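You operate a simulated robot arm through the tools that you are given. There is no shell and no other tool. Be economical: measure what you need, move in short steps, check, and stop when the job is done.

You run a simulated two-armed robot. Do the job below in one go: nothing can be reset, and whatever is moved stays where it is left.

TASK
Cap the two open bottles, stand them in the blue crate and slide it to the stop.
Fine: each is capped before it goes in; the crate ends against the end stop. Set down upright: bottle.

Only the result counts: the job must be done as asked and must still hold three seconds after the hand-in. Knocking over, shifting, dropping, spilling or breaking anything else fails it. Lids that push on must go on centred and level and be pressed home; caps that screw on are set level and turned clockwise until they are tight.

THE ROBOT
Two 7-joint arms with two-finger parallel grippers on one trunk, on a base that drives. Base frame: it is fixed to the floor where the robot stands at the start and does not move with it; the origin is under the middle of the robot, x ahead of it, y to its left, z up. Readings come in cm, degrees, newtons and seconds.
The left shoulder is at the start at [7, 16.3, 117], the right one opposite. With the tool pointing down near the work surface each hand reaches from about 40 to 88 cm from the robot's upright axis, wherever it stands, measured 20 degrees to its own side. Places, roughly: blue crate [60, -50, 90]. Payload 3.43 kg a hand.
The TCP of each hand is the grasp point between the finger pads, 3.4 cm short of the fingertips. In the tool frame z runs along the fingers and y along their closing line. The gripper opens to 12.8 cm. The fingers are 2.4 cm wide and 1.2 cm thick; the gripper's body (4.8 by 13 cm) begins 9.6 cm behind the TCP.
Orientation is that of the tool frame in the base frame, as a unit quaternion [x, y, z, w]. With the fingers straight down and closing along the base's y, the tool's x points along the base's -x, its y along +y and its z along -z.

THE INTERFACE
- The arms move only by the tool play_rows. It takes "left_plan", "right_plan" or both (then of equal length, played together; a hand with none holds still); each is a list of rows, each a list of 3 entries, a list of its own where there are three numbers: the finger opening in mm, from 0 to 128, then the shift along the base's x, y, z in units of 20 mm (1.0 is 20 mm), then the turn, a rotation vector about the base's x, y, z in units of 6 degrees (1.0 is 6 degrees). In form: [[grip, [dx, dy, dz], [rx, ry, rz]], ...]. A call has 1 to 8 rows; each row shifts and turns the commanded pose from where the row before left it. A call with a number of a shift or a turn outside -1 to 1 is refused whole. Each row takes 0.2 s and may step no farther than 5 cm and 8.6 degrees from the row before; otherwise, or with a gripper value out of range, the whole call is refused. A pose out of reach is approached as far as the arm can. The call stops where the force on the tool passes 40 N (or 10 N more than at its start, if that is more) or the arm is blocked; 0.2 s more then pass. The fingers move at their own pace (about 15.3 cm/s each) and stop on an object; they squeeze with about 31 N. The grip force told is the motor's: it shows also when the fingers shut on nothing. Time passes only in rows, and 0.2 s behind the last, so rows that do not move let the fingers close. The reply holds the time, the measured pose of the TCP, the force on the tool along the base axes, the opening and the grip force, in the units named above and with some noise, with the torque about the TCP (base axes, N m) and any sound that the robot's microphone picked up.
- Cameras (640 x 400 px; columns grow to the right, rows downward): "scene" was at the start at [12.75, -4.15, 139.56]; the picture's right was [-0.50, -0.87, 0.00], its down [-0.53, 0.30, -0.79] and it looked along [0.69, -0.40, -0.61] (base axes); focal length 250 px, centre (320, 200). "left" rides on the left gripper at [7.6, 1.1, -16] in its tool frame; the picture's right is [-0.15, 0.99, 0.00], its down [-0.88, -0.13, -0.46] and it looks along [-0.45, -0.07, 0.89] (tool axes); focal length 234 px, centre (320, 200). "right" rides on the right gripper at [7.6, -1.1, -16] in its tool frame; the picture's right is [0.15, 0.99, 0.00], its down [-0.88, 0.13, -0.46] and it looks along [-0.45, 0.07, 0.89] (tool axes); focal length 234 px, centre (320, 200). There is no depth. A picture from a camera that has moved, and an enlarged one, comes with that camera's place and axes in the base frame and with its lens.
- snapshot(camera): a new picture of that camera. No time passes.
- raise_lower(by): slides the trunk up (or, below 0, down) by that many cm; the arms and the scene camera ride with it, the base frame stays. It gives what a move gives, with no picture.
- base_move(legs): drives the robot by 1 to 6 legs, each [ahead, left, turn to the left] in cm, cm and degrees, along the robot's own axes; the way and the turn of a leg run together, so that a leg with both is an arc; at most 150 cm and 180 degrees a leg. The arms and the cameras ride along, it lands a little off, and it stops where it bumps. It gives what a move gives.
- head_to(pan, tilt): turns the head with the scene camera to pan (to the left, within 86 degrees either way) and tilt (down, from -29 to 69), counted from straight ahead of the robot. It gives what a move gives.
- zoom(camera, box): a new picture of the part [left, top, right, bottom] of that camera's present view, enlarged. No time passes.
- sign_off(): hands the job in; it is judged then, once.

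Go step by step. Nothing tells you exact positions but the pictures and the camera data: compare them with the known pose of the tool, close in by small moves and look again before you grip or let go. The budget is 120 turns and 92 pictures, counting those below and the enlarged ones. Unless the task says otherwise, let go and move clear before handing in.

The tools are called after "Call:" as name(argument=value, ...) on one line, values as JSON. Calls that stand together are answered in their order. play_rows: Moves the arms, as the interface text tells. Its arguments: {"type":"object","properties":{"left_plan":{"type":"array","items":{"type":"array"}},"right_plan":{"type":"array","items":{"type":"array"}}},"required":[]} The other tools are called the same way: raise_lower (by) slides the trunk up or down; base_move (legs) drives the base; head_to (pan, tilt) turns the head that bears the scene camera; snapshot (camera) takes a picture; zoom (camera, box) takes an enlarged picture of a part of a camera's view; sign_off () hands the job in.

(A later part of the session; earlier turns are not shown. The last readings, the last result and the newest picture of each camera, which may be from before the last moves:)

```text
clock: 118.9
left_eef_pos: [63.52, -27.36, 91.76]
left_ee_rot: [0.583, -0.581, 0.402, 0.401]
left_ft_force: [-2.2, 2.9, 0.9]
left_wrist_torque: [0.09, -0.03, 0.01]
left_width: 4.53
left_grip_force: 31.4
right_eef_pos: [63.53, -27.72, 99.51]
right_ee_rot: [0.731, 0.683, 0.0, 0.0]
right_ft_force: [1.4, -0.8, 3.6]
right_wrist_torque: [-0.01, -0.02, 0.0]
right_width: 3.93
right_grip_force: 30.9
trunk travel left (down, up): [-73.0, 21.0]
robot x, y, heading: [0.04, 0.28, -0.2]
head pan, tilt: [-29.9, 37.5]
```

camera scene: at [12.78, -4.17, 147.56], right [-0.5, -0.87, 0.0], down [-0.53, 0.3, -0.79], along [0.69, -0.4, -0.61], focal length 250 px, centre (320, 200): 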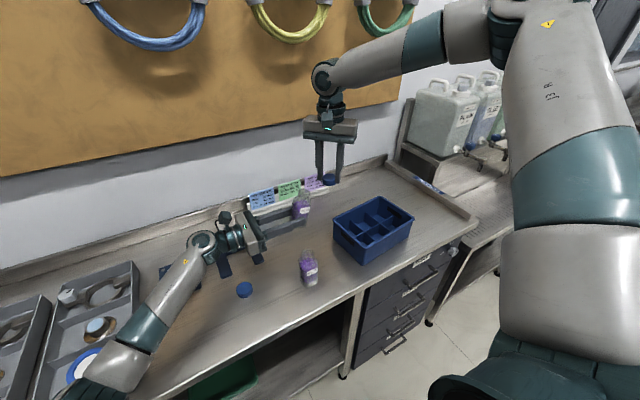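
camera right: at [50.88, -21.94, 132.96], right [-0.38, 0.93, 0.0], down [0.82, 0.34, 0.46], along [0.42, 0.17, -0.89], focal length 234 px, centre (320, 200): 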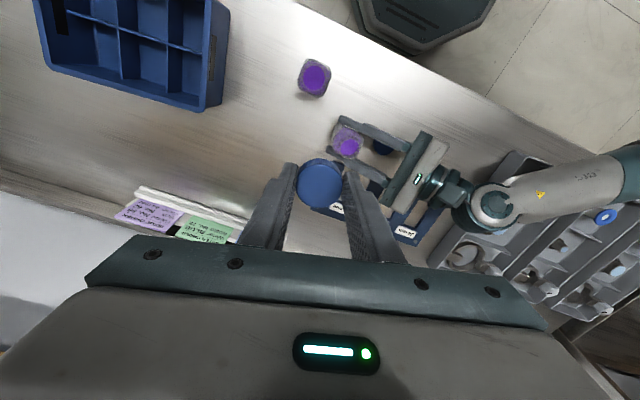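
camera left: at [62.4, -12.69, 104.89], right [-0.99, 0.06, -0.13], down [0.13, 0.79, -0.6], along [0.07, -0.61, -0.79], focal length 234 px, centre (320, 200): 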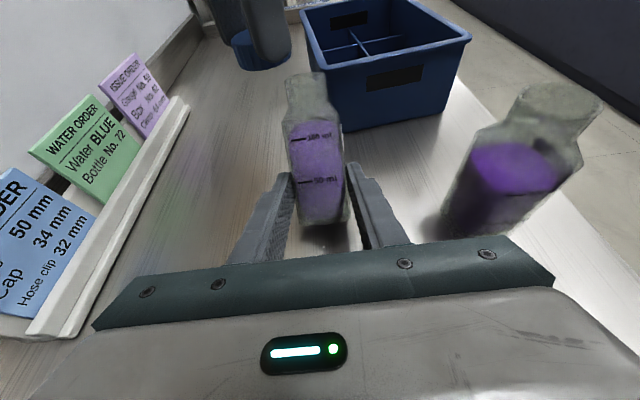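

Call:
play_rows(right_plan=[[60, [0, 0, 0], [0, 0, 0]], [60, [0, 0, 0], [0, 0, 1]], [60, [0, 0, 0], [0, 0, 1]], [60, [0, 0, 0], [0, 0, 1]], [60, [0, 0, 0], [0, 0, 1]], [60, [0, 0, 0], [0, 0, 1]], [60, [0, 0, 0], [0, 0, 1]], [60, [0, 0, 0], [0, 0, 1]]])

Call:
play_rows(right_plan=[[60, [0, 0, 0], [0, 0, 1]], [60, [0, 0, 0], [0, 0, 1]], [60, [0, 0, 0], [0, 0, 1]], [60, [0, 0, 0], [0, 0, 1]], [60, [0, 0, 0], [0, 0, 1]], [60, [0, 0, 0], [0, 0, 1]], [60, [0, 0, 0], [0, 0, 1]], [60, [0, 0, 0], [0, 0, 1]]])

Call:
play_rows(right_plan=[[60, [0, 0, 0], [0, 0, 1]], [60, [0, 0, 0], [0, 0, 1]], [60, [0, 0, 0], [0, 0, 1]], [30, [0, 0, 0], [0, 0, 0]], [30, [0, 0, 0], [0, 0, 0]], [30, [0, 0, 0], [0, 0, 0]], [30, [0, 0, -0.05], [0, 0, 0]], [30, [0, 0, 0], [0, 0, 0]]])

Call:
play_rows(right_plan=[[30, [0, 0, 0], [0, 0, -1]], [30, [0, 0, 0], [0, 0, -1]], [30, [0, 0, 0], [0, 0, -1]], [30, [0, 0, 0], [0, 0, -1]], [30, [0, 0, 0], [0, 0, -1]], [30, [0, 0, 0], [0, 0, -1]]])

Call:
play_rows(right_plan=[[30, [0, 0, 0], [0, 0, -1]], [30, [0, 0, 0], [0, 0, -1]], [30, [0, 0, 0], [0, 0, -1]], [30, [0, 0, 0], [0, 0, -1]], [30, [0, 0, 0], [0, 0, -1]], [30, [0, 0, 0], [0, 0, -1]]])

Call:
play_rows(right_plan=[[30, [0, 0, 0], [0, 0, -1]], [30, [0, 0, 0], [0, 0, -1]], [30, [0, 0, 0], [0, 0, -1]], [30, [0, 0, 0], [0, 0, -1]], [30, [0, 0, 0], [0, 0, -1]], [30, [0, 0, 0], [0, 0, -1]]])

```text
clock: 120.7
left_eef_pos: [63.59, -27.41, 91.7]
left_ee_rot: [0.583, -0.582, 0.402, 0.401]
left_ft_force: [2.8, -1.1, 5.5]
left_wrist_torque: [-0.04, -0.2, 0.0]
left_width: 4.53
left_grip_force: 30.9
right_eef_pos: [63.59, -27.8, 99.51]
right_ee_rot: [0.437, 0.9, -0.001, 0.0]
right_ft_force: [-0.8, 0.0, -0.1]
right_wrist_torque: [0.01, -0.02, 0.0]
right_width: 6.01
right_grip_force: 0.1
trunk travel left (down, up): [-73.0, 21.0]
robot x, y, heading: [0.05, -0.35, 0.1]
head pan, tilt: [-29.9, 37.5]
```

```text
clock: 122.5
left_eef_pos: [63.62, -27.38, 91.75]
left_ee_rot: [-0.582, 0.582, -0.401, -0.401]
left_ft_force: [2.5, -0.2, 6.2]
left_wrist_torque: [-0.04, -0.12, -0.01]
left_width: 4.53
left_grip_force: 31.6
right_eef_pos: [63.57, -27.75, 99.3]
right_ee_rot: [0.031, 1.0, 0.0, -0.001]
right_ft_force: [0.5, -0.1, -0.1]
right_wrist_torque: [-0.02, 0.0, -0.02]
right_width: 5.99
right_grip_force: 0.1
trunk travel left (down, up): [-73.0, 21.0]
robot x, y, heading: [-0.02, -0.24, 0.4]
head pan, tilt: [-29.9, 37.5]
```

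```text
clock: 124.3
left_eef_pos: [63.53, -27.45, 91.81]
left_ee_rot: [0.582, -0.582, 0.401, 0.402]
left_ft_force: [3.6, -3.9, 5.7]
left_wrist_torque: [0.0, -0.14, 0.01]
left_width: 4.53
left_grip_force: 30.7
right_eef_pos: [63.59, -27.69, 99.33]
right_ee_rot: [-0.123, 0.992, 0.0, 0.0]
right_ft_force: [-1.4, -0.1, 6.4]
right_wrist_torque: [-0.11, -0.01, -0.03]
right_width: 3.91
right_grip_force: 30.8
trunk travel left (down, up): [-73.0, 21.0]
robot x, y, heading: [0.19, 0.01, -0.1]
head pan, tilt: [-29.9, 37.5]
```

```text
clock: 125.7
left_eef_pos: [63.41, -27.49, 91.83]
left_ee_rot: [-0.582, 0.582, -0.401, -0.402]
left_ft_force: [-1.4, 1.2, 4.3]
left_wrist_torque: [-0.02, -0.2, -0.03]
left_width: 4.5
left_grip_force: 31.1
right_eef_pos: [63.61, -27.83, 99.34]
right_ee_rot: [0.189, 0.982, -0.001, -0.001]
right_ft_force: [3.1, -2.7, 5.9]
right_wrist_torque: [-0.13, 0.0, 0.04]
right_width: 3.92
right_grip_force: 30.9
trunk travel left (down, up): [-73.0, 21.0]
robot x, y, heading: [0.01, 0.07, 0.2]
head pan, tilt: [-29.9, 37.5]
```

```text
clock: 127.1
left_eef_pos: [63.55, -27.46, 91.81]
left_ee_rot: [0.582, -0.582, 0.402, 0.401]
left_ft_force: [-3.2, 1.9, 2.6]
left_wrist_torque: [-0.06, -0.05, -0.04]
left_width: 4.52
left_grip_force: 31.1
right_eef_pos: [63.44, -27.88, 99.27]
right_ee_rot: [0.483, 0.875, 0.0, 0.0]
right_ft_force: [1.7, -2.4, 6.6]
right_wrist_torque: [-0.08, 0.04, 0.03]
right_width: 3.93
right_grip_force: 31.1
trunk travel left (down, up): [-73.0, 21.0]
robot x, y, heading: [0.1, 0.25, -0.1]
head pan, tilt: [-29.9, 37.5]
```

```text
clock: 128.5
left_eef_pos: [63.48, -27.3, 91.76]
left_ee_rot: [0.583, -0.581, 0.402, 0.401]
left_ft_force: [-1.1, 3.1, 0.0]
left_wrist_torque: [-0.03, 0.02, -0.02]
left_width: 4.54
left_grip_force: 31.3
right_eef_pos: [63.46, -27.73, 99.3]
right_ee_rot: [0.73, 0.683, 0.0, 0.0]
right_ft_force: [-1.4, -1.4, 4.4]
right_wrist_torque: [-0.02, 0.02, 0.01]
right_width: 3.91
right_grip_force: 31.1
trunk travel left (down, up): [-73.0, 21.0]
robot x, y, heading: [-0.33, -0.17, -0.2]
head pan, tilt: [-29.9, 37.5]
```

Call:
play_rows(right_plan=[[30, [0, 0, -0.1], [0, 0, 0]], [30, [0, 0, -0.1], [0, 0, 0]], [30, [0, 0, -0.1], [0, 0, 0]], [30, [0, 0, -0.1], [0, 0, 0]], [30, [0, 0, 0], [0, 0, 0]]])

Call:
zoom(camera="scene", box=[295, 205, 335, 240])

```text
clock: 129.7
left_eef_pos: [63.48, -27.3, 91.93]
left_ee_rot: [0.583, -0.581, 0.402, 0.401]
left_ft_force: [10.5, -5.2, -12.5]
left_wrist_torque: [-0.2, -0.25, 0.05]
left_width: 4.55
left_grip_force: 30.8
right_eef_pos: [63.37, -27.7, 98.8]
right_ee_rot: [0.73, 0.684, 0.001, 0.002]
right_ft_force: [-3.0, -0.1, 36.7]
right_wrist_torque: [0.09, 0.07, -0.01]
right_width: 3.9
right_grip_force: 31.3
trunk travel left (down, up): [-73.0, 21.0]
robot x, y, heading: [0.54, 0.15, -0.0]
head pan, tilt: [-29.9, 37.5]
```

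```text
11.43 times, centred on (315, 222) of scene
camera zoom: at [12.58, -4.1, 147.59], right [-0.5, -0.87, 0.0], down [-0.53, 0.3, -0.79], along [0.69, -0.4, -0.61], focal length 2853 px, centre (377, -57)
```

zoom: 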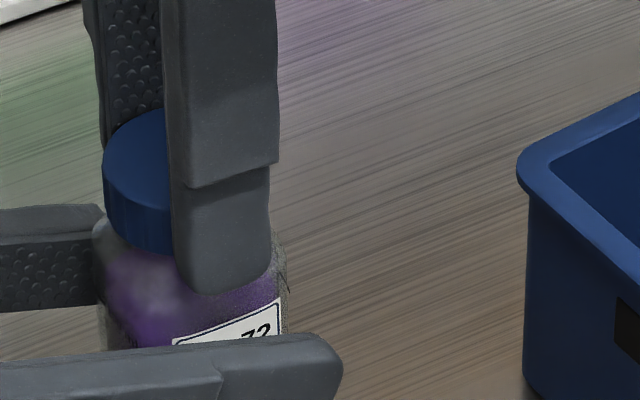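

Call:
play_rows(right_plan=[[30, [0, 0, 0.2], [0, 0, 0]], [30, [0, 0, 0.15], [0, 0, 0]], [30, [0, 0, 0], [0, 0, 0]]])

Call:
play_rows(right_plan=[[30, [0, 0, 0.1], [0, 0, 0]], [30, [0, 0, 0.05], [0, 0, 0]], [30, [0, 0, 0], [0, 0, 0]]])

```text
clock: 130.5
left_eef_pos: [63.55, -27.44, 91.67]
left_ee_rot: [0.581, -0.581, 0.403, 0.403]
left_ft_force: [-3.2, 0.3, 0.2]
left_wrist_torque: [-0.05, -0.16, 0.02]
left_width: 4.55
left_grip_force: 31.4
right_eef_pos: [63.46, -27.94, 99.06]
right_ee_rot: [0.73, 0.683, -0.001, 0.0]
right_ft_force: [3.0, -0.3, -2.7]
right_wrist_torque: [-0.01, 0.01, 0.01]
right_width: 3.97
right_grip_force: 30.4
trunk travel left (down, up): [-73.0, 21.0]
robot x, y, heading: [0.07, -0.09, 0.1]
head pan, tilt: [-29.9, 37.5]
```

```text
clock: 131.3
left_eef_pos: [63.59, -27.39, 91.79]
left_ee_rot: [0.582, -0.582, 0.401, 0.401]
left_ft_force: [-0.5, -0.2, 2.9]
left_wrist_torque: [-0.03, -0.12, -0.04]
left_width: 4.54
left_grip_force: 31.2
right_eef_pos: [63.4, -27.81, 99.51]
right_ee_rot: [0.731, 0.683, 0.0, 0.0]
right_ft_force: [1.3, -0.6, -0.7]
right_wrist_torque: [-0.01, -0.01, -0.04]
right_width: 3.91
right_grip_force: 31.3
trunk travel left (down, up): [-73.0, 21.0]
robot x, y, heading: [-0.07, -0.06, 0.1]
head pan, tilt: [-29.9, 37.5]
```

Call:
play_rows(right_plan=[[60, [0, 0, -0.1], [0, 0, 0]], [60, [0, 0, 0], [0, 0, 0]], [60, [0, 0, 0.8], [0, 0, 0]], [60, [0, 0, 1], [0, 0, 0]], [60, [0, 0, 1], [0, 0, 0]], [60, [0, 0, 1], [0, 0, 0]]])

Call:
zoom(camera="left", box=[250, 70, 370, 170])

Call:
zoom(camera="scene", box=[295, 205, 335, 240])

```text
clock: 132.7
left_eef_pos: [63.54, -27.41, 91.83]
left_ee_rot: [-0.582, 0.583, -0.401, -0.401]
left_ft_force: [0.6, 0.9, 5.0]
left_wrist_torque: [0.07, -0.1, 0.01]
left_width: 4.49
left_grip_force: 30.9
right_eef_pos: [63.42, -27.84, 106.85]
right_ee_rot: [0.729, 0.684, 0.0, 0.0]
right_ft_force: [0.4, -0.1, 0.1]
right_wrist_torque: [-0.01, -0.02, 0.01]
right_width: 5.99
right_grip_force: 0.1
trunk travel left (down, up): [-73.0, 21.0]
robot x, y, heading: [0.11, -0.26, 0.2]
head pan, tilt: [-29.9, 37.5]
```

```text
4.00 times, centred on (310, 120) of left
camera zoom: at [62.38, -15.2, 104.49], right [-0.99, 0.05, -0.14], down [0.13, 0.74, -0.66], along [0.07, -0.67, -0.74], focal length 937 px, centre (360, 520)
```

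zoom: 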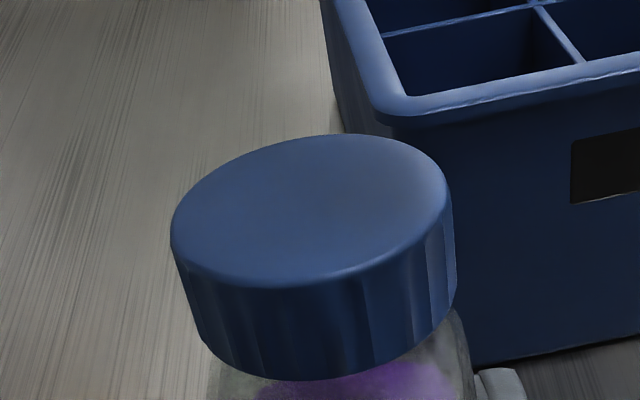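

```text
11.43 times, centred on (315, 222) of scene
camera zoom: at [12.68, -4.12, 147.57], right [-0.5, -0.87, 0.0], down [-0.53, 0.3, -0.79], along [0.69, -0.4, -0.61], focal length 2853 px, centre (377, -57)
```

zoom: 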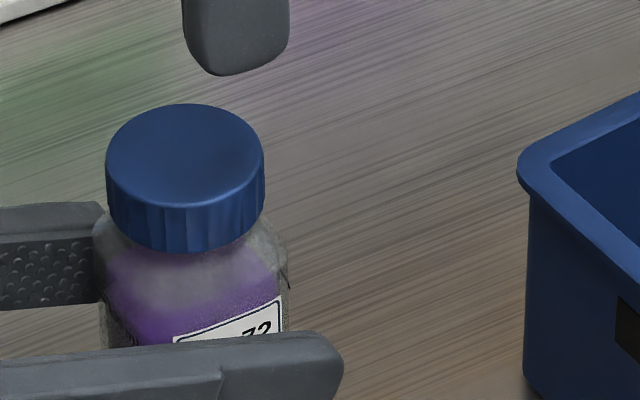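

Call:
play_rows(right_plan=[[0, [0, 0.03, 0], [0, 0, 0]], [0, [0, 0, 0], [0, 0, 0]], [0, [0, 0, -1], [0, 0, 0]], [0, [0, 0, -1], [0, 0, 0]], [0, [0, 0, -0.5], [0, 0, 0]], [0, [0, 0, 0], [0, 0, 0]]])

Call:
play_rows(right_plan=[[0, [0, 0, -0.1], [0, 0, 0]], [0, [0, 0, -0.1], [0, 0, 0]], [0, [0, 0, -0.1], [0, 0, 0]], [0, [0, 0, 0], [0, 0, 0]]])

Call:
play_rows(right_plan=[[0, [0, 0, -0.1], [0, 0, 0]], [0, [0, 0, -0.1], [0, 0, 0]], [0, [0, 0, -0.1], [0, 0, 0]], [0, [0, 0, 0], [0, 0, 0]]])

```text
clock: 134.1
left_eef_pos: [63.62, -27.34, 91.72]
left_ee_rot: [0.583, -0.581, 0.402, 0.401]
left_ft_force: [-0.8, 0.4, 5.5]
left_wrist_torque: [0.07, -0.05, -0.03]
left_width: 4.49
left_grip_force: 31.0
right_eef_pos: [63.35, -27.75, 101.83]
right_ee_rot: [0.73, 0.683, 0.0, 0.0]
right_ft_force: [0.8, 1.0, -0.3]
right_wrist_torque: [-0.02, -0.03, 0.01]
right_width: 0.02
right_grip_force: 30.5
trunk travel left (down, up): [-73.0, 21.0]
robot x, y, heading: [-0.26, 0.27, -0.3]
head pan, tilt: [-29.9, 37.5]
```

```text
clock: 135.1
left_eef_pos: [63.59, -27.56, 91.75]
left_ee_rot: [0.583, -0.581, 0.402, 0.401]
left_ft_force: [-1.1, 1.9, 5.1]
left_wrist_torque: [0.09, -0.04, 0.01]
left_width: 4.5
left_grip_force: 31.0
right_eef_pos: [63.56, -27.75, 101.39]
right_ee_rot: [0.73, 0.683, 0.0, 0.0]
right_ft_force: [-0.7, 0.1, 0.5]
right_wrist_torque: [0.01, 0.02, -0.03]
right_width: 0.02
right_grip_force: 30.8
trunk travel left (down, up): [-73.0, 21.0]
robot x, y, heading: [-0.18, -0.22, 0.2]
head pan, tilt: [-29.9, 37.5]
```

```text
clock: 136.1
left_eef_pos: [63.52, -27.45, 91.82]
left_ee_rot: [0.583, -0.582, 0.401, 0.401]
left_ft_force: [9.7, -6.1, -4.7]
left_wrist_torque: [-0.25, -0.08, 0.01]
left_width: 4.52
left_grip_force: 30.6
right_eef_pos: [63.44, -27.68, 100.97]
right_ee_rot: [0.73, 0.683, 0.001, 0.002]
right_ft_force: [-4.6, 0.0, 26.8]
right_wrist_torque: [-0.01, 0.17, -0.01]
right_width: 0.01
right_grip_force: 30.9
trunk travel left (down, up): [-73.0, 21.0]
robot x, y, heading: [-0.24, 0.2, -0.1]
head pan, tilt: [-29.9, 37.5]
```

Call:
play_rows(right_plan=[[0, [0, 0, -0.06], [0, 0, 0]], [0, [0, 0, -0.06], [0, 0, 0]], [0, [0, 0, 0], [0, 0, 0]]])

Call:
play_rows(right_plan=[[0, [0, 0, -0.08], [0, 0, 0]], [0, [0, 0, -0.08], [0, 0, 0]], [0, [0, 0, 0], [0, 0, 0]]])

Call:
play_rows(right_plan=[[0, [0, 0, -0.08], [0, 0, 0]], [0, [0, 0, -0.08], [0, 0, 0]], [0, [0, 0, 0], [0, 0, 0]]])

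```text
clock: 136.5
left_eef_pos: [63.56, -27.24, 91.84]
left_ee_rot: [0.582, -0.582, 0.401, 0.401]
left_ft_force: [0.1, 0.9, 2.4]
left_wrist_torque: [0.03, 0.35, 0.03]
left_width: 4.5
left_grip_force: 30.6
right_eef_pos: [63.46, -27.64, 100.92]
right_ee_rot: [0.731, 0.683, 0.002, 0.001]
right_ft_force: [-4.4, -2.1, 12.6]
right_wrist_torque: [-0.03, 0.15, -0.01]
right_width: 0.02
right_grip_force: 31.1
trunk travel left (down, up): [-73.0, 21.0]
robot x, y, heading: [0.11, 0.02, -0.1]
head pan, tilt: [-29.9, 37.5]
stopped in row 2 (right hand): the force on the tool passed its limit (the readings are from after the stop); the commanded pose is now the measured one
```

```text
clock: 137.3
left_eef_pos: [63.44, -27.38, 91.76]
left_ee_rot: [0.582, -0.581, 0.403, 0.401]
left_ft_force: [0.4, 1.5, 4.9]
left_wrist_torque: [-0.02, 0.42, 0.05]
left_width: 4.51
left_grip_force: 30.3
right_eef_pos: [63.69, -27.76, 101.12]
right_ee_rot: [0.729, 0.684, 0.005, 0.003]
right_ft_force: [-5.1, -2.4, 15.3]
right_wrist_torque: [-0.12, 0.2, -0.01]
right_width: 0.0
right_grip_force: 31.0
trunk travel left (down, up): [-73.0, 21.0]
robot x, y, heading: [-0.24, 0.12, -0.3]
head pan, tilt: [-29.9, 37.5]
stopped in row 3 (right hand): the force on the tool passed its limit (the readings are from after the stop); the commanded pose is now the measured one
```

```text
clock: 137.9
left_eef_pos: [63.63, -27.43, 91.74]
left_ee_rot: [0.584, -0.58, 0.404, 0.399]
left_ft_force: [1.6, 0.3, 4.9]
left_wrist_torque: [-0.1, 0.48, 0.04]
left_width: 4.51
left_grip_force: 31.1
right_eef_pos: [63.74, -27.71, 100.97]
right_ee_rot: [0.73, 0.683, 0.007, 0.005]
right_ft_force: [-7.8, -3.3, 16.7]
right_wrist_torque: [-0.16, 0.28, -0.02]
right_width: 0.0
right_grip_force: 31.4
trunk travel left (down, up): [-73.0, 21.0]
robot x, y, heading: [0.14, 0.11, -0.1]
head pan, tilt: [-29.9, 37.5]
stopped in row 3 (right hand): the force on the tool passed its limit (the readings are from after the stop); the commanded pose is now the measured one
```

Call:
play_rows(right_plan=[[0, [0, 0, 0.5], [0, 0, 0]], [60, [-0.05, 0, 0.5], [0, 0, 0]], [60, [0, 0, 0], [0, 0, 0]], [60, [0, 0, 0], [0, 0, 0]], [60, [0, 0, -1], [0, 0, 0]], [60, [0, 0, -0.3], [0, 0, 0]], [60, [0, 0, 0], [0, 0, 0]]])

Call:
play_rows(right_plan=[[30, [0, 0, 0], [0, 0, 0]], [30, [0, 0, 0], [0, 0, 0]], [30, [0, 0, 0], [0, 0, 0]]])

Call:
play_rows(right_plan=[[30, [0, 0, 0.1], [0, 0, 0]], [30, [0, 0, 0.05], [0, 0, 0]], [30, [0, 0, 0], [0, 0, 0]]])

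```text
clock: 139.5
left_eef_pos: [63.66, -27.52, 91.68]
left_ee_rot: [0.584, -0.58, 0.404, 0.399]
left_ft_force: [2.4, -5.1, 20.8]
left_wrist_torque: [-0.22, -0.12, 0.0]
left_width: 4.52
left_grip_force: 31.1
right_eef_pos: [63.64, -27.69, 100.17]
right_ee_rot: [0.73, 0.684, 0.007, 0.003]
right_ft_force: [0.1, 0.2, 0.4]
right_wrist_torque: [-0.04, -0.01, 0.02]
right_width: 6.01
right_grip_force: 0.1
trunk travel left (down, up): [-73.0, 21.0]
robot x, y, heading: [0.26, -0.23, -0.2]
head pan, tilt: [-29.9, 37.5]
```

```text
clock: 140.3
left_eef_pos: [63.63, -27.28, 91.75]
left_ee_rot: [0.584, -0.581, 0.403, 0.399]
left_ft_force: [3.2, -6.0, 23.1]
left_wrist_torque: [-0.16, -0.11, -0.01]
left_width: 4.53
left_grip_force: 30.9
right_eef_pos: [63.69, -27.71, 100.11]
right_ee_rot: [0.73, 0.684, 0.006, 0.003]
right_ft_force: [0.0, 0.1, -0.3]
right_wrist_torque: [-0.02, 0.03, -0.03]
right_width: 3.94
right_grip_force: 31.5
trunk travel left (down, up): [-73.0, 21.0]
robot x, y, heading: [0.33, -0.0, -0.1]
head pan, tilt: [-29.9, 37.5]
```

```text
clock: 141.1
left_eef_pos: [63.62, -27.37, 91.67]
left_ee_rot: [0.584, -0.581, 0.403, 0.399]
left_ft_force: [3.2, -4.6, 23.3]
left_wrist_torque: [-0.06, -0.09, -0.06]
left_width: 4.53
left_grip_force: 31.2
right_eef_pos: [63.66, -27.69, 100.49]
right_ee_rot: [0.73, 0.683, 0.007, 0.003]
right_ft_force: [1.0, -0.6, -0.2]
right_wrist_torque: [0.01, 0.0, 0.02]
right_width: 3.93
right_grip_force: 30.8
trunk travel left (down, up): [-73.0, 21.0]
robot x, y, heading: [0.07, -0.04, 0.0]
head pan, tilt: [-29.9, 37.5]
```

Call:
play_rows(left_plan=[[40, [0, 0, 0.05], [0, 0, 0]], [40, [0, 0, 0], [0, 0, 0]], [40, [0, 0, 0], [0, 0, 0]], [40, [0, 0, 0], [0, 0, 0]], [40, [0, 0, 0], [0, 0, 0]], [40, [0, 0, 0], [0, 0, 0]], [40, [0, 0, 0], [0, 0, 0]], [40, [0, 0, 0], [0, 0, 0]]], right_plan=[[30, [0, 0, 0], [0, 0, 1]], [30, [0, 0, 0], [0, 0, 1]], [30, [0, 0, 0], [0, 0, 1]], [30, [0, 0, 0], [0, 0, 1]], [30, [0, 0, 0], [0, 0, 1]], [30, [0, 0, 0], [0, 0, 1]], [30, [0, 0, 0], [0, 0, 1]], [30, [0, 0, 0], [0, 0, 1]]])

Call:
play_rows(right_plan=[[30, [0, 0, 0], [0, 0, 1]], [30, [0, 0, 0], [0, 0, 1]], [30, [0, 0, 0], [0, 0, 1]], [30, [0, 0, 0], [0, 0, 1]], [30, [0, 0, 0], [0, 0, 1]], [30, [0, 0, 0], [0, 0, 1]], [30, [0, 0, 0], [0, 0, 1]], [30, [0, 0, 0], [0, 0, 1]]])

Call:
play_rows(right_plan=[[30, [0, 0, 0], [0, 0, 1]], [30, [0, 0, 0], [0, 0, 1]], [30, [0, 0, -0.1], [0, 0, 0]], [30, [0, 0, -0.1], [0, 0, 0]], [30, [0, 0, 0], [0, 0, 0]]])

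```text
clock: 142.9
left_eef_pos: [63.6, -27.24, 91.71]
left_ee_rot: [0.585, -0.581, 0.402, 0.399]
left_ft_force: [3.8, -6.0, 12.6]
left_wrist_torque: [0.04, 0.23, 0.01]
left_width: 4.53
left_grip_force: 31.0
right_eef_pos: [63.8, -27.7, 100.39]
right_ee_rot: [0.389, 0.921, 0.006, 0.0]
right_ft_force: [-6.3, 3.2, 0.6]
right_wrist_torque: [0.12, 0.26, -0.08]
right_width: 3.91
right_grip_force: 30.9
trunk travel left (down, up): [-73.0, 21.0]
robot x, y, heading: [0.14, -0.14, 0.2]
head pan, tilt: [-29.9, 37.5]
```

```text
clock: 144.7
left_eef_pos: [63.67, -27.33, 91.74]
left_ee_rot: [0.584, -0.581, 0.402, 0.399]
left_ft_force: [1.7, -0.4, 9.0]
left_wrist_torque: [-0.02, 0.25, 0.07]
left_width: 4.54
left_grip_force: 30.5
right_eef_pos: [63.73, -27.7, 100.5]
right_ee_rot: [-0.02, 1.0, 0.006, -0.002]
right_ft_force: [-5.1, -0.8, -0.8]
right_wrist_torque: [0.0, 0.15, -0.06]
right_width: 3.93
right_grip_force: 30.8
trunk travel left (down, up): [-73.0, 21.0]
robot x, y, heading: [-0.25, -0.46, -0.3]
head pan, tilt: [-29.9, 37.5]
```

```text
clock: 145.9
left_eef_pos: [63.66, -27.31, 91.7]
left_ee_rot: [0.584, -0.581, 0.403, 0.399]
left_ft_force: [6.5, -0.4, 0.5]
left_wrist_torque: [-0.32, -0.39, -0.04]
left_width: 4.51
left_grip_force: 31.0
right_eef_pos: [63.7, -27.88, 100.22]
right_ee_rot: [-0.124, 0.992, 0.006, -0.002]
right_ft_force: [-3.2, -3.8, 16.8]
right_wrist_torque: [-0.13, 0.18, 0.02]
right_width: 3.92
right_grip_force: 30.8
trunk travel left (down, up): [-73.0, 21.0]
robot x, y, heading: [0.06, 0.06, -0.1]
head pan, tilt: [-29.9, 37.5]
```

Call:
play_rows(right_plan=[[30, [-0.04, 0, 0], [0, 0, -1]], [30, [0, 0, 0], [0, 0, -1]], [30, [0, 0, 0], [0, 0, -1]], [30, [0, 0, 0], [0, 0, -1]], [30, [0, 0, 0], [0, 0, -1]], [30, [0, 0, 0], [0, 0, -1]]])

Call:
play_rows(right_plan=[[30, [0, 0, 0], [0, 0, -1]], [30, [0, 0, 0], [0, 0, -1]], [30, [0, 0, 0], [0, 0, -1]], [30, [0, 0, 0], [0, 0, -1]], [30, [0, 0, 0], [0, 0, -1]], [30, [0, 0, 0], [0, 0, -1]]])

Call:
play_rows(right_plan=[[30, [0, 0, 0], [0, 0, -1]], [30, [0, 0, 0], [0, 0, -1]], [30, [0, 0, 0], [0, 0, -1]], [30, [0, 0, 0], [0, 0, -1]], [30, [0, 0, 0], [0, 0, -1]], [30, [0, 0, 0], [0, 0, -1]]])

```text
clock: 147.3
left_eef_pos: [63.6, -27.35, 91.7]
left_ee_rot: [0.584, -0.581, 0.402, 0.399]
left_ft_force: [3.9, -0.8, -2.7]
left_wrist_torque: [0.21, -0.31, -0.06]
left_width: 4.52
left_grip_force: 30.9
right_eef_pos: [63.73, -27.73, 100.19]
right_ee_rot: [0.19, 0.982, 0.007, 0.0]
right_ft_force: [1.2, -0.5, 21.3]
right_wrist_torque: [0.0, 0.0, 0.04]
right_width: 3.92
right_grip_force: 31.1
trunk travel left (down, up): [-73.0, 21.0]
robot x, y, heading: [-0.22, 0.22, -0.1]
head pan, tilt: [-29.9, 37.5]
```

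```text
clock: 148.7
left_eef_pos: [63.61, -27.33, 91.74]
left_ee_rot: [0.584, -0.581, 0.402, 0.399]
left_ft_force: [1.4, -0.1, -6.3]
left_wrist_torque: [0.48, 0.01, -0.05]
left_width: 4.47
left_grip_force: 31.1
right_eef_pos: [63.71, -27.79, 100.12]
right_ee_rot: [0.484, 0.875, 0.008, 0.002]
right_ft_force: [0.1, 2.0, 19.8]
right_wrist_torque: [0.07, 0.0, 0.03]
right_width: 3.9
right_grip_force: 31.3
trunk travel left (down, up): [-73.0, 21.0]
robot x, y, heading: [0.15, 0.11, -0.1]
head pan, tilt: [-29.9, 37.5]
```

```text
clock: 150.1
left_eef_pos: [63.53, -27.33, 91.69]
left_ee_rot: [0.584, -0.581, 0.402, 0.4]
left_ft_force: [-2.3, 1.6, -7.5]
left_wrist_torque: [0.31, 0.05, 0.0]
left_width: 4.5
left_grip_force: 31.0
right_eef_pos: [63.6, -27.79, 100.14]
right_ee_rot: [0.731, 0.682, 0.006, 0.004]
right_ft_force: [1.3, -0.7, 18.7]
right_wrist_torque: [-0.09, 0.01, 0.01]
right_width: 3.89
right_grip_force: 31.2
trunk travel left (down, up): [-73.0, 21.0]
robot x, y, heading: [0.36, -0.23, -0.1]
head pan, tilt: [-29.9, 37.5]
```

Call:
play_rows(right_plan=[[60, [0, 0, 0], [0, 0, 0]], [60, [0, 0, 0], [0, 0, 0]], [60, [0, 0, 1], [0, 0, 0]], [0, [0, 0, 0.3], [0, 0, 0]], [0, [0, 0, 0], [0, 0, 0]], [0, [0, 0, -0.5], [0, 0, 0]], [0, [0, 0, -0.35], [0, 0, 0]], [0, [0, 0, 0], [0, 0, 0]]])

Call:
play_rows(right_plan=[[0, [0, 0, -0.1], [0, 0, 0]], [0, [0, 0, -0.1], [0, 0, 0]], [0, [0, 0, 0], [0, 0, 0]], [0, [0, 0, 0], [0, 0, 0]]])

```text
clock: 151.9
left_eef_pos: [63.69, -27.28, 91.65]
left_ee_rot: [0.585, -0.581, 0.402, 0.399]
left_ft_force: [3.3, -2.4, 1.6]
left_wrist_torque: [-0.01, -0.12, -0.01]
left_width: 4.51
left_grip_force: 31.1
right_eef_pos: [63.83, -27.64, 101.04]
right_ee_rot: [0.73, 0.683, 0.007, 0.003]
right_ft_force: [-0.3, -1.0, 7.6]
right_wrist_torque: [-0.04, -0.05, 0.02]
right_width: 0.0
right_grip_force: 30.5
trunk travel left (down, up): [-73.0, 21.0]
robot x, y, heading: [0.25, -0.12, -0.1]
head pan, tilt: [-29.9, 37.5]
```

```text
clock: 152.7
left_eef_pos: [63.64, -27.29, 91.64]
left_ee_rot: [0.585, -0.58, 0.403, 0.398]
left_ft_force: [1.0, 1.1, 2.6]
left_wrist_torque: [0.11, 0.4, 0.0]
left_width: 4.5
left_grip_force: 31.8
right_eef_pos: [63.75, -27.59, 100.96]
right_ee_rot: [0.73, 0.683, 0.01, 0.005]
right_ft_force: [-5.7, -2.8, 13.5]
right_wrist_torque: [-0.08, 0.16, -0.02]
right_width: 0.02
right_grip_force: 30.9
trunk travel left (down, up): [-73.0, 21.0]
robot x, y, heading: [0.03, 0.24, 0.0]
head pan, tilt: [-29.9, 37.5]
stopped in row 4 (right hand): the force on the tool passed its limit (the readings are from after the stop); the commanded pose is now the measured one
```

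Call:
play_rows(right_plan=[[0, [0, 0, -0.06], [0, 0, 0]], [0, [0, 0, -0.04], [0, 0, 0]], [0, [0, 0, 0], [0, 0, 0]], [0, [0, 0, 0], [0, 0, 0]]])

Call:
play_rows(right_plan=[[0, [0, 0, -0.03], [0, 0, 0]], [0, [0, 0, 0], [0, 0, 0]], [0, [0, 0, 0], [0, 0, 0]]])

Call:
play_rows(right_plan=[[0, [0, 0, -0.03], [0, 0, 0]], [0, [0, 0, 0], [0, 0, 0]], [0, [0, 0, 0], [0, 0, 0]]])

```text
clock: 153.8
left_eef_pos: [63.67, -27.3, 91.78]
left_ee_rot: [0.585, -0.58, 0.404, 0.398]
left_ft_force: [1.2, 0.5, 2.5]
left_wrist_torque: [0.02, 0.46, -0.03]
left_width: 4.52
left_grip_force: 30.8
right_eef_pos: [64.0, -27.55, 100.93]
right_ee_rot: [0.73, 0.684, 0.01, 0.006]
right_ft_force: [-5.7, -2.1, 15.2]
right_wrist_torque: [-0.12, 0.2, 0.01]
right_width: 0.0
right_grip_force: 31.0
trunk travel left (down, up): [-73.0, 21.0]
robot x, y, heading: [-0.05, -0.29, -0.2]
head pan, tilt: [-29.9, 37.5]
stopped in row 4 (right hand): the force on the tool passed its limit (the readings are from after the stop); the commanded pose is now the measured one
```

```text
clock: 154.6
left_eef_pos: [63.62, -27.36, 91.65]
left_ee_rot: [0.584, -0.581, 0.403, 0.398]
left_ft_force: [6.3, -2.0, -1.1]
left_wrist_torque: [-0.32, 0.12, -0.02]
left_width: 4.51
left_grip_force: 30.9
right_eef_pos: [63.92, -27.52, 101.0]
right_ee_rot: [0.73, 0.683, 0.011, 0.007]
right_ft_force: [-4.4, -2.9, 30.2]
right_wrist_torque: [-0.23, 0.21, 0.0]
right_width: 0.0
right_grip_force: 31.4
trunk travel left (down, up): [-73.0, 21.0]
robot x, y, heading: [0.08, -0.05, -0.0]
head pan, tilt: [-29.9, 37.5]
```

```text
clock: 155.3
left_eef_pos: [63.66, -27.31, 91.63]
left_ee_rot: [0.585, -0.58, 0.404, 0.398]
left_ft_force: [1.6, 1.1, 3.9]
left_wrist_torque: [0.11, 0.49, 0.03]
left_width: 4.49
left_grip_force: 31.1
right_eef_pos: [63.93, -27.48, 101.11]
right_ee_rot: [0.73, 0.683, 0.012, 0.007]
right_ft_force: [-6.6, -2.7, 16.2]
right_wrist_torque: [-0.15, 0.24, -0.03]
right_width: 0.01
right_grip_force: 30.3
trunk travel left (down, up): [-73.0, 21.0]
robot x, y, heading: [0.02, 0.1, -0.1]
head pan, tilt: [-29.9, 37.5]
stopped in row 3 (right hand): the force on the tool passed its limit (the readings are from after the stop); the commanded pose is now the measured one
```

Call:
play_rows(right_plan=[[0, [0, 0, 1], [0, 0, 0]], [60, [-0.1, -0.1, 0.3], [0, 0, 0]], [60, [0, 0, 0], [0, 0, 0]], [60, [0, 0, -1], [0, 0, 0]], [60, [0, 0, -0.65], [0, 0, 0]], [60, [0, 0, 0], [0, 0, 0]]])

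```text
clock: 156.8
left_eef_pos: [63.85, -27.47, 91.73]
left_ee_rot: [0.585, -0.581, 0.403, 0.398]
left_ft_force: [2.3, -5.6, 17.5]
left_wrist_torque: [-0.15, -0.13, -0.02]
left_width: 4.52
left_grip_force: 31.2
right_eef_pos: [63.66, -27.79, 100.1]
right_ee_rot: [0.73, 0.683, 0.011, 0.006]
right_ft_force: [0.7, 0.8, -0.3]
right_wrist_torque: [-0.01, 0.0, -0.01]
right_width: 6.01
right_grip_force: 0.1
trunk travel left (down, up): [-73.0, 21.0]
robot x, y, heading: [-0.04, -0.52, -0.1]
head pan, tilt: [-29.9, 37.5]
```

Call:
play_rows(right_plan=[[60, [0, 0, 0], [0, 0.24, 0]], [30, [0, 0, 0], [0, 0, 0]], [30, [0, 0, 0], [0, 0, 0]], [30, [0, 0, 0], [0, 0, 0]], [30, [0, 0, 0.3], [0, 0, 0]], [30, [0, 0, 0.7], [0, 0, 0]], [30, [0, 0, 0.6], [0, 0, 0]]])

Call:
play_rows(right_plan=[[30, [0, 0, 0], [0, 0, 1]], [30, [0, 0, 0], [0, 0, 1]], [30, [0, 0, 0], [0, 0, 1]], [30, [0, 0, 0], [0, 0, 1]], [30, [0, 0, 0], [0, 0, 1]], [30, [0, 0, 0], [0, 0, 1]], [30, [0, 0, 0], [0, 0, 1]], [30, [0, 0, 0], [0, 0, 1]]])

Call:
play_rows(right_plan=[[30, [0, 0, 0], [0, 0, 1]], [30, [0, 0, 0], [0, 0, 1]], [30, [0, 0, 0], [0, 0, 1]], [30, [0, 0, 0], [0, 0, 1]], [30, [0, 0, 0], [0, 0, 1]], [30, [0, 0, 0], [0, 0, 1]], [30, [0, 0, 0], [0, 0, 1]], [30, [0, 0, 0], [0, 0, 1]]])

Call:
zoom(camera="left", box=[230, 30, 390, 180])

```text
clock: 158.3
left_eef_pos: [63.82, -27.34, 91.63]
left_ee_rot: [0.585, -0.58, 0.404, 0.397]
left_ft_force: [2.7, -4.0, 22.3]
left_wrist_torque: [-0.12, -0.04, 0.01]
left_width: 4.49
left_grip_force: 31.0
right_eef_pos: [63.69, -27.77, 103.3]
right_ee_rot: [0.73, 0.683, 0.002, -0.003]
right_ft_force: [0.8, 0.7, -0.1]
right_wrist_torque: [0.02, -0.03, 0.0]
right_width: 3.91
right_grip_force: 30.8
trunk travel left (down, up): [-73.0, 21.0]
robot x, y, heading: [0.43, -0.03, -0.3]
head pan, tilt: [-29.9, 37.5]
```

```text
clock: 160.2
left_eef_pos: [63.77, -27.27, 91.7]
left_ee_rot: [0.585, -0.58, 0.404, 0.398]
left_ft_force: [1.3, -3.6, 22.3]
left_wrist_torque: [0.01, -0.06, -0.02]
left_width: 4.51
left_grip_force: 31.0
right_eef_pos: [63.66, -27.79, 103.28]
right_ee_rot: [0.388, 0.922, 0.002, -0.004]
right_ft_force: [0.0, 0.2, -0.4]
right_wrist_torque: [-0.03, -0.02, -0.02]
right_width: 3.93
right_grip_force: 30.4
trunk travel left (down, up): [-73.0, 21.0]
robot x, y, heading: [0.31, 0.09, -0.1]
head pan, tilt: [-29.9, 37.5]
```

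```text
clock: 161.9
left_eef_pos: [63.75, -27.27, 91.55]
left_ee_rot: [0.585, -0.581, 0.403, 0.398]
left_ft_force: [0.9, -1.7, 20.3]
left_wrist_torque: [0.11, 0.02, -0.03]
left_width: 4.5
left_grip_force: 30.8
right_eef_pos: [63.82, -27.6, 103.39]
right_ee_rot: [-0.02, 1.0, -0.001, -0.002]
right_ft_force: [0.6, -0.4, -0.9]
right_wrist_torque: [0.0, 0.05, -0.01]
right_width: 3.93
right_grip_force: 31.0
trunk travel left (down, up): [-73.0, 21.0]
robot x, y, heading: [0.37, -0.16, 0.1]
head pan, tilt: [-29.9, 37.5]
```

```text
2.67 times, centred on (310, 105) of left
camera zoom: at [62.52, -15.14, 104.37], right [-0.99, 0.04, -0.14], down [0.13, 0.74, -0.66], along [0.08, -0.67, -0.74], focal length 624 px, centre (347, 453)
```

zoom: 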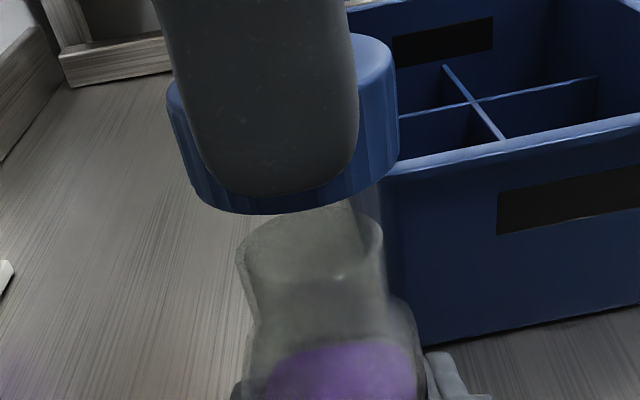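

Call:
play_rows(left_plan=[[40, [0, 0, 0.05], [0, 0, 0]], [40, [0, 0, 0], [0, 0, 0]], [40, [0, 0, 0], [0, 0, 0]], [40, [0, 0, 0], [0, 0, 0]]], right_plan=[[30, [-0.03, -0.04, -0.4], [0, 0, 0]], [30, [0, 0, -0.4], [0, 0, 0]], [30, [0, 0, -0.2], [0, 0, 0]], [30, [0, 0, 0], [0, 0, 0]]])

Call:
play_rows(right_plan=[[30, [0, 0, -0.07], [0, 0, -1]], [30, [0, 0, -0.07], [0, 0, -1]], [30, [0, 0, -0.07], [0, 0, -1]], [30, [0, 0, -0.07], [0, 0, -1]], [30, [0, 0, -0.07], [0, 0, -1]], [30, [0, 0, -0.07], [0, 0, -1]]])

```text
clock: 162.9
left_eef_pos: [63.87, -27.23, 91.66]
left_ee_rot: [0.586, -0.58, 0.404, 0.396]
left_ft_force: [2.0, -0.5, 11.2]
left_wrist_torque: [-0.21, -0.3, 0.21]
left_width: 4.5
left_grip_force: 30.9
right_eef_pos: [63.71, -27.74, 101.37]
right_ee_rot: [-0.019, 1.0, -0.001, -0.002]
right_ft_force: [0.7, 1.0, 0.7]
right_wrist_torque: [-0.09, 0.13, 0.02]
right_width: 3.93
right_grip_force: 30.5
trunk travel left (down, up): [-73.0, 21.0]
robot x, y, heading: [0.12, -0.28, -0.1]
head pan, tilt: [-29.9, 37.5]
```

```text
clock: 164.3
left_eef_pos: [63.76, -27.27, 91.64]
left_ee_rot: [0.586, -0.58, 0.403, 0.398]
left_ft_force: [-8.3, -1.6, 6.1]
left_wrist_torque: [0.42, -0.12, 0.0]
left_width: 4.5
left_grip_force: 30.7
right_eef_pos: [63.61, -27.92, 100.52]
right_ee_rot: [0.291, 0.957, 0.0, -0.004]
right_ft_force: [5.7, 4.3, 2.0]
right_wrist_torque: [0.13, -0.22, 0.06]
right_width: 3.92
right_grip_force: 30.7
trunk travel left (down, up): [-73.0, 21.0]
robot x, y, heading: [0.14, -0.0, 0.1]
head pan, tilt: [-29.9, 37.5]
```

Call:
play_rows(right_plan=[[30, [0.04, 0.03, -0.04], [0, 0, -1]], [30, [0, 0, -0.04], [0, 0, -1]], [30, [0, 0, -0.04], [0, 0, -1]], [30, [0, 0, -0.04], [0, 0, -1]], [30, [0, 0, -0.04], [0, 0, -1]], [30, [0, 0, -0.03], [0, 0, -1]]])

Call:
play_rows(right_plan=[[30, [0, 0, -0.02], [0, 0, -1]], [30, [0, 0, -0.02], [0, 0, -1]], [30, [0, 0, 0], [0, 0, -1]], [30, [0, 0, 0], [0, 0, -1]]])

Call:
play_rows(right_plan=[[30, [0, 0, 0.1], [0, 0, 0]], [30, [0, 0, 0.1], [0, 0, 0]], [30, [0, 0, 0], [0, 0, 0]]])

```text
clock: 165.8
left_eef_pos: [63.8, -27.29, 91.76]
left_ee_rot: [0.585, -0.581, 0.403, 0.398]
left_ft_force: [0.1, -5.7, -1.2]
left_wrist_torque: [-0.34, -0.08, 0.02]
left_width: 4.52
left_grip_force: 30.8
right_eef_pos: [63.8, -27.91, 100.18]
right_ee_rot: [0.572, 0.82, 0.003, -0.003]
right_ft_force: [-0.1, -0.4, 16.3]
right_wrist_torque: [-0.03, 0.1, 0.0]
right_width: 3.92
right_grip_force: 30.9
trunk travel left (down, up): [-73.0, 21.0]
robot x, y, heading: [-0.0, -0.02, 0.0]
head pan, tilt: [-29.9, 37.5]
```

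```text
clock: 166.8
left_eef_pos: [63.94, -27.21, 91.66]
left_ee_rot: [0.586, -0.58, 0.403, 0.396]
left_ft_force: [7.5, -4.4, -7.6]
left_wrist_torque: [-0.4, -0.07, -0.01]
left_width: 4.5
left_grip_force: 31.1
right_eef_pos: [63.76, -27.66, 100.01]
right_ee_rot: [0.731, 0.682, 0.004, -0.002]
right_ft_force: [-2.5, -2.6, 30.8]
right_wrist_torque: [-0.03, 0.11, -0.02]
right_width: 3.91
right_grip_force: 31.1
trunk travel left (down, up): [-73.0, 21.0]
robot x, y, heading: [0.3, -0.4, -0.3]
head pan, tilt: [-29.9, 37.5]
```

```text
clock: 167.6
left_eef_pos: [63.95, -27.28, 91.61]
left_ee_rot: [0.585, -0.58, 0.403, 0.398]
left_ft_force: [-3.2, 3.5, 2.2]
left_wrist_torque: [0.02, -0.12, 0.01]
left_width: 4.52
left_grip_force: 30.9
right_eef_pos: [63.79, -27.79, 100.17]
right_ee_rot: [0.73, 0.683, 0.001, -0.003]
right_ft_force: [3.0, -3.0, 1.7]
right_wrist_torque: [-0.04, -0.07, 0.0]
right_width: 3.91
right_grip_force: 30.9
trunk travel left (down, up): [-73.0, 21.0]
robot x, y, heading: [0.04, 0.42, -0.1]
head pan, tilt: [-29.9, 37.5]
```

Call:
play_rows(right_plan=[[30, [0, 0, 1], [0, 0, 1]], [30, [0, 0, 1], [0, 0, 1]], [30, [0, 0, 1], [0, 0, 1]], [30, [0, -1, 1], [0, 0, 1]], [30, [0, -1, 1], [0, 0, 1]], [30, [0, -1, 1], [0, 0, 1]], [30, [0, -1, 0], [0, 0, 1]], [30, [0, -0.5, 0], [0, 0, 1]]])

Call:
play_rows(left_plan=[[40, [0, 0, 0.7], [0, 0, 0]], [40, [0, 0, 0.8], [0, 0, 0]], [40, [0.5, 1, 0], [0, 0, 0]], [40, [0.5, 1, 0], [0, 0, 0]], [40, [0.5, 1, 0], [0, 0, 0]], [40, [0.2, 0.8, 0], [0, 0, 0]], [40, [0, 0, -0.8], [0, 0, 0]], [40, [0, 0, -0.6], [0, 0, 0]]])

Call:
play_rows(left_plan=[[40, [0, 0, -0.1], [0, 0, 0]], [40, [0, 0, 0], [0, 0, 0]], [40, [0, 0, 0], [0, 0, 0]]])

```text
clock: 169.3
left_eef_pos: [63.98, -27.34, 91.59]
left_ee_rot: [0.586, -0.581, 0.402, 0.397]
left_ft_force: [1.1, 0.0, 4.3]
left_wrist_torque: [0.08, 0.03, -0.02]
left_width: 4.54
left_grip_force: 30.7
right_eef_pos: [63.9, -36.73, 112.23]
right_ee_rot: [0.388, 0.922, 0.0, -0.004]
right_ft_force: [0.8, 0.1, -0.6]
right_wrist_torque: [0.01, 0.0, 0.01]
right_width: 3.91
right_grip_force: 30.6
trunk travel left (down, up): [-73.0, 21.0]
robot x, y, heading: [0.24, -0.1, -0.0]
head pan, tilt: [-29.9, 37.5]
```

```text
clock: 171.2
left_eef_pos: [67.4, -19.79, 91.76]
left_ee_rot: [0.585, -0.581, 0.402, 0.398]
left_ft_force: [0.1, 0.2, -1.3]
left_wrist_torque: [-0.01, -0.01, 0.01]
left_width: 4.52
left_grip_force: 30.9
right_eef_pos: [63.84, -36.76, 112.27]
right_ee_rot: [0.389, 0.921, 0.002, -0.004]
right_ft_force: [0.5, -0.2, 0.2]
right_wrist_torque: [0.02, 0.03, 0.0]
right_width: 3.88
right_grip_force: 31.2
trunk travel left (down, up): [-73.0, 21.0]
robot x, y, heading: [0.16, 0.28, -0.2]
head pan, tilt: [-29.9, 37.5]
```

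```text
clock: 171.9
left_eef_pos: [67.31, -19.81, 91.74]
left_ee_rot: [0.586, -0.581, 0.402, 0.397]
left_ft_force: [1.4, 1.1, -1.6]
left_wrist_torque: [0.01, 0.0, 0.04]
left_width: 4.51
left_grip_force: 31.0
right_eef_pos: [63.99, -36.66, 112.34]
right_ee_rot: [0.389, 0.921, 0.0, -0.003]
right_ft_force: [0.1, 0.1, -0.6]
right_wrist_torque: [0.0, 0.01, 0.01]
right_width: 3.92
right_grip_force: 31.5
trunk travel left (down, up): [-73.0, 21.0]
robot x, y, heading: [0.35, 0.02, -0.2]
head pan, tilt: [-29.9, 37.5]
```

Call:
play_rows(left_plan=[[40, [0, 0, -0.06], [0, 0, 0]], [40, [0, 0, -0.05], [0, 0, 0]], [40, [0, 0, 0], [0, 0, 0]]])

Call:
play_rows(left_plan=[[70, [0, 0, 0], [0, 0, 0]], [70, [0, 0, 0], [0, 0, 0]], [70, [0, 0.6, 0], [0, 0, 0]], [70, [0, 1, 0.1], [0, 0, 0]], [70, [0, 1, 0.2], [0, 0, 0]], [70, [0, 1, 0.5], [0, 0, 0]], [70, [0, 1, 0.5], [0, 0, 0]], [70, [0, 0.5, 0.5], [0, 0, 0]]])

Call:
raise_lower(by=8)

Call:
snapshot(camera="left")

```text
clock: 172.8
left_eef_pos: [67.37, -19.77, 91.68]
left_ee_rot: [0.585, -0.58, 0.403, 0.398]
left_ft_force: [3.5, 0.0, 8.2]
left_wrist_torque: [0.11, -0.08, -0.06]
left_width: 4.51
left_grip_force: 31.0
right_eef_pos: [63.89, -36.77, 112.32]
right_ee_rot: [0.389, 0.921, 0.0, -0.004]
right_ft_force: [0.8, 0.4, -0.5]
right_wrist_torque: [0.02, 0.04, 0.04]
right_width: 3.89
right_grip_force: 30.9
trunk travel left (down, up): [-73.0, 21.0]
robot x, y, heading: [-0.08, 0.0, 0.0]
head pan, tilt: [-29.9, 37.5]
```

```text
clock: 174.6
left_eef_pos: [67.26, -9.54, 94.99]
left_ee_rot: [0.585, -0.58, 0.403, 0.399]
left_ft_force: [0.2, 0.8, 0.7]
left_wrist_torque: [-0.04, 0.0, -0.04]
left_width: 6.99
left_grip_force: 0.0
right_eef_pos: [63.87, -36.7, 112.25]
right_ee_rot: [0.389, 0.921, 0.0, -0.004]
right_ft_force: [-0.8, 0.2, -1.4]
right_wrist_torque: [0.03, -0.01, -0.04]
right_width: 3.91
right_grip_force: 30.7
trunk travel left (down, up): [-73.0, 21.0]
robot x, y, heading: [0.16, -0.11, -0.1]
head pan, tilt: [-29.9, 37.5]
```

```text
clock: 175.7
left_eef_pos: [67.33, -9.63, 102.91]
left_ee_rot: [0.586, -0.58, 0.403, 0.398]
left_ft_force: [-0.2, 0.4, 0.1]
left_wrist_torque: [0.0, -0.02, -0.01]
left_width: 7.01
left_grip_force: 0.0
right_eef_pos: [63.87, -36.77, 120.22]
right_ee_rot: [0.389, 0.921, 0.0, -0.004]
right_ft_force: [0.4, -0.3, -0.5]
right_wrist_torque: [0.0, -0.02, 0.0]
right_width: 3.9
right_grip_force: 31.2
trunk travel left (down, up): [-81.0, 13.0]
robot x, y, heading: [0.33, -0.04, -0.2]
head pan, tilt: [-29.9, 37.5]
```

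```text
12 pictures are left
camera left: at [66.01, 2.59, 115.64], right [-0.99, 0.04, -0.14], down [0.12, 0.74, -0.66], along [0.07, -0.67, -0.74], focal length 234 px, centre (320, 200)
```

left: 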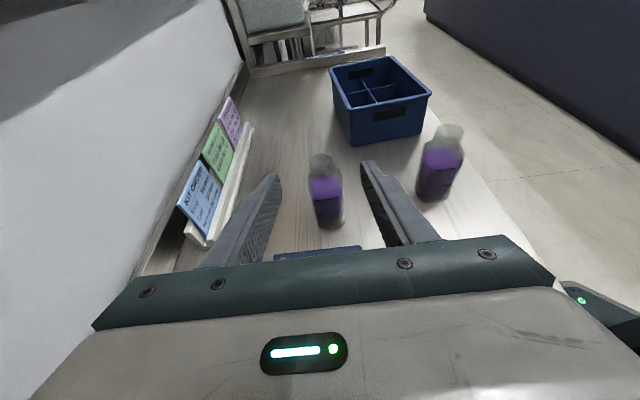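

Call:
play_rows(left_plan=[[90, [-1, 0, 0], [0, 0, 0]], [90, [-1, 0, 0], [0, 0, 0]], [90, [-1, 0, 0], [0, 0, 0]], [90, [-1, 0, 0], [0, 0, 0]], [90, [-1, 0, 0], [0, 0, 0]], [90, [-1, 0, 0], [0, 0, 0]], [90, [-1, 0, 0], [0, 0, 0]], [90, [-1, 0, 0], [0, 0, 0]]])

Call:
play_rows(left_plan=[[90, [-0.2, 0, -1], [0, 0, 0]], [90, [0, 0, -1], [0, 0, 0]], [90, [0, 0, -1], [0, 0, 0]], [90, [0, -0.5, -1], [0, 0, 0]], [90, [0, -1, -1], [0, 0, 0]], [90, [0, -1, -0.4], [0, 0, 0]], [90, [0, -1, 0], [0, 0, 0]]])

Call:
snapshot(camera="left")

```text
clock: 177.5
left_eef_pos: [51.1, -9.47, 103.05]
left_ee_rot: [0.586, -0.579, 0.404, 0.398]
left_ft_force: [0.3, -0.4, 0.2]
left_wrist_torque: [0.01, 0.01, 0.01]
left_width: 8.99
left_grip_force: 0.0
right_eef_pos: [63.83, -36.76, 120.32]
right_ee_rot: [0.389, 0.921, 0.001, -0.004]
right_ft_force: [0.6, 0.9, 0.0]
right_wrist_torque: [-0.02, -0.01, -0.03]
right_width: 3.89
right_grip_force: 31.2
trunk travel left (down, up): [-81.0, 13.0]
robot x, y, heading: [-0.16, -0.03, 0.0]
head pan, tilt: [-29.9, 37.5]
```

```text
clock: 179.1
left_eef_pos: [50.74, -16.61, 92.0]
left_ee_rot: [0.586, -0.58, 0.403, 0.397]
left_ft_force: [0.4, -1.5, -0.6]
left_wrist_torque: [0.02, 0.01, 0.02]
left_width: 8.97
left_grip_force: 0.0
right_eef_pos: [63.96, -36.83, 120.14]
right_ee_rot: [0.389, 0.921, 0.0, -0.005]
right_ft_force: [0.3, 0.1, -0.6]
right_wrist_torque: [-0.01, 0.0, -0.01]
right_width: 3.91
right_grip_force: 30.6
trunk travel left (down, up): [-81.0, 13.0]
robot x, y, heading: [0.0, -0.33, -0.2]
head pan, tilt: [-29.9, 37.5]
```

```text
11 pictures are left
camera left: at [49.64, -4.47, 104.8], right [-0.99, 0.04, -0.14], down [0.12, 0.74, -0.66], along [0.07, -0.67, -0.74], focal length 234 px, centre (320, 200)
```

left: 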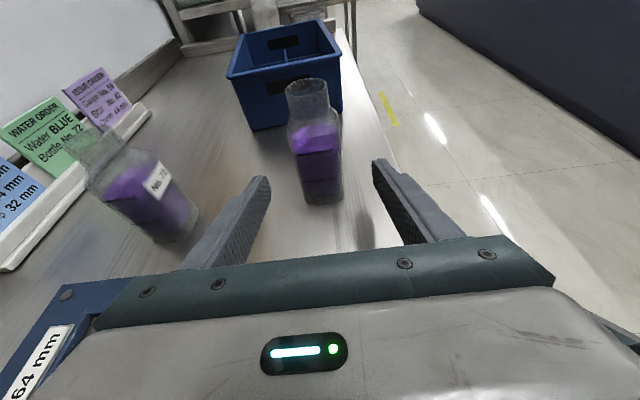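

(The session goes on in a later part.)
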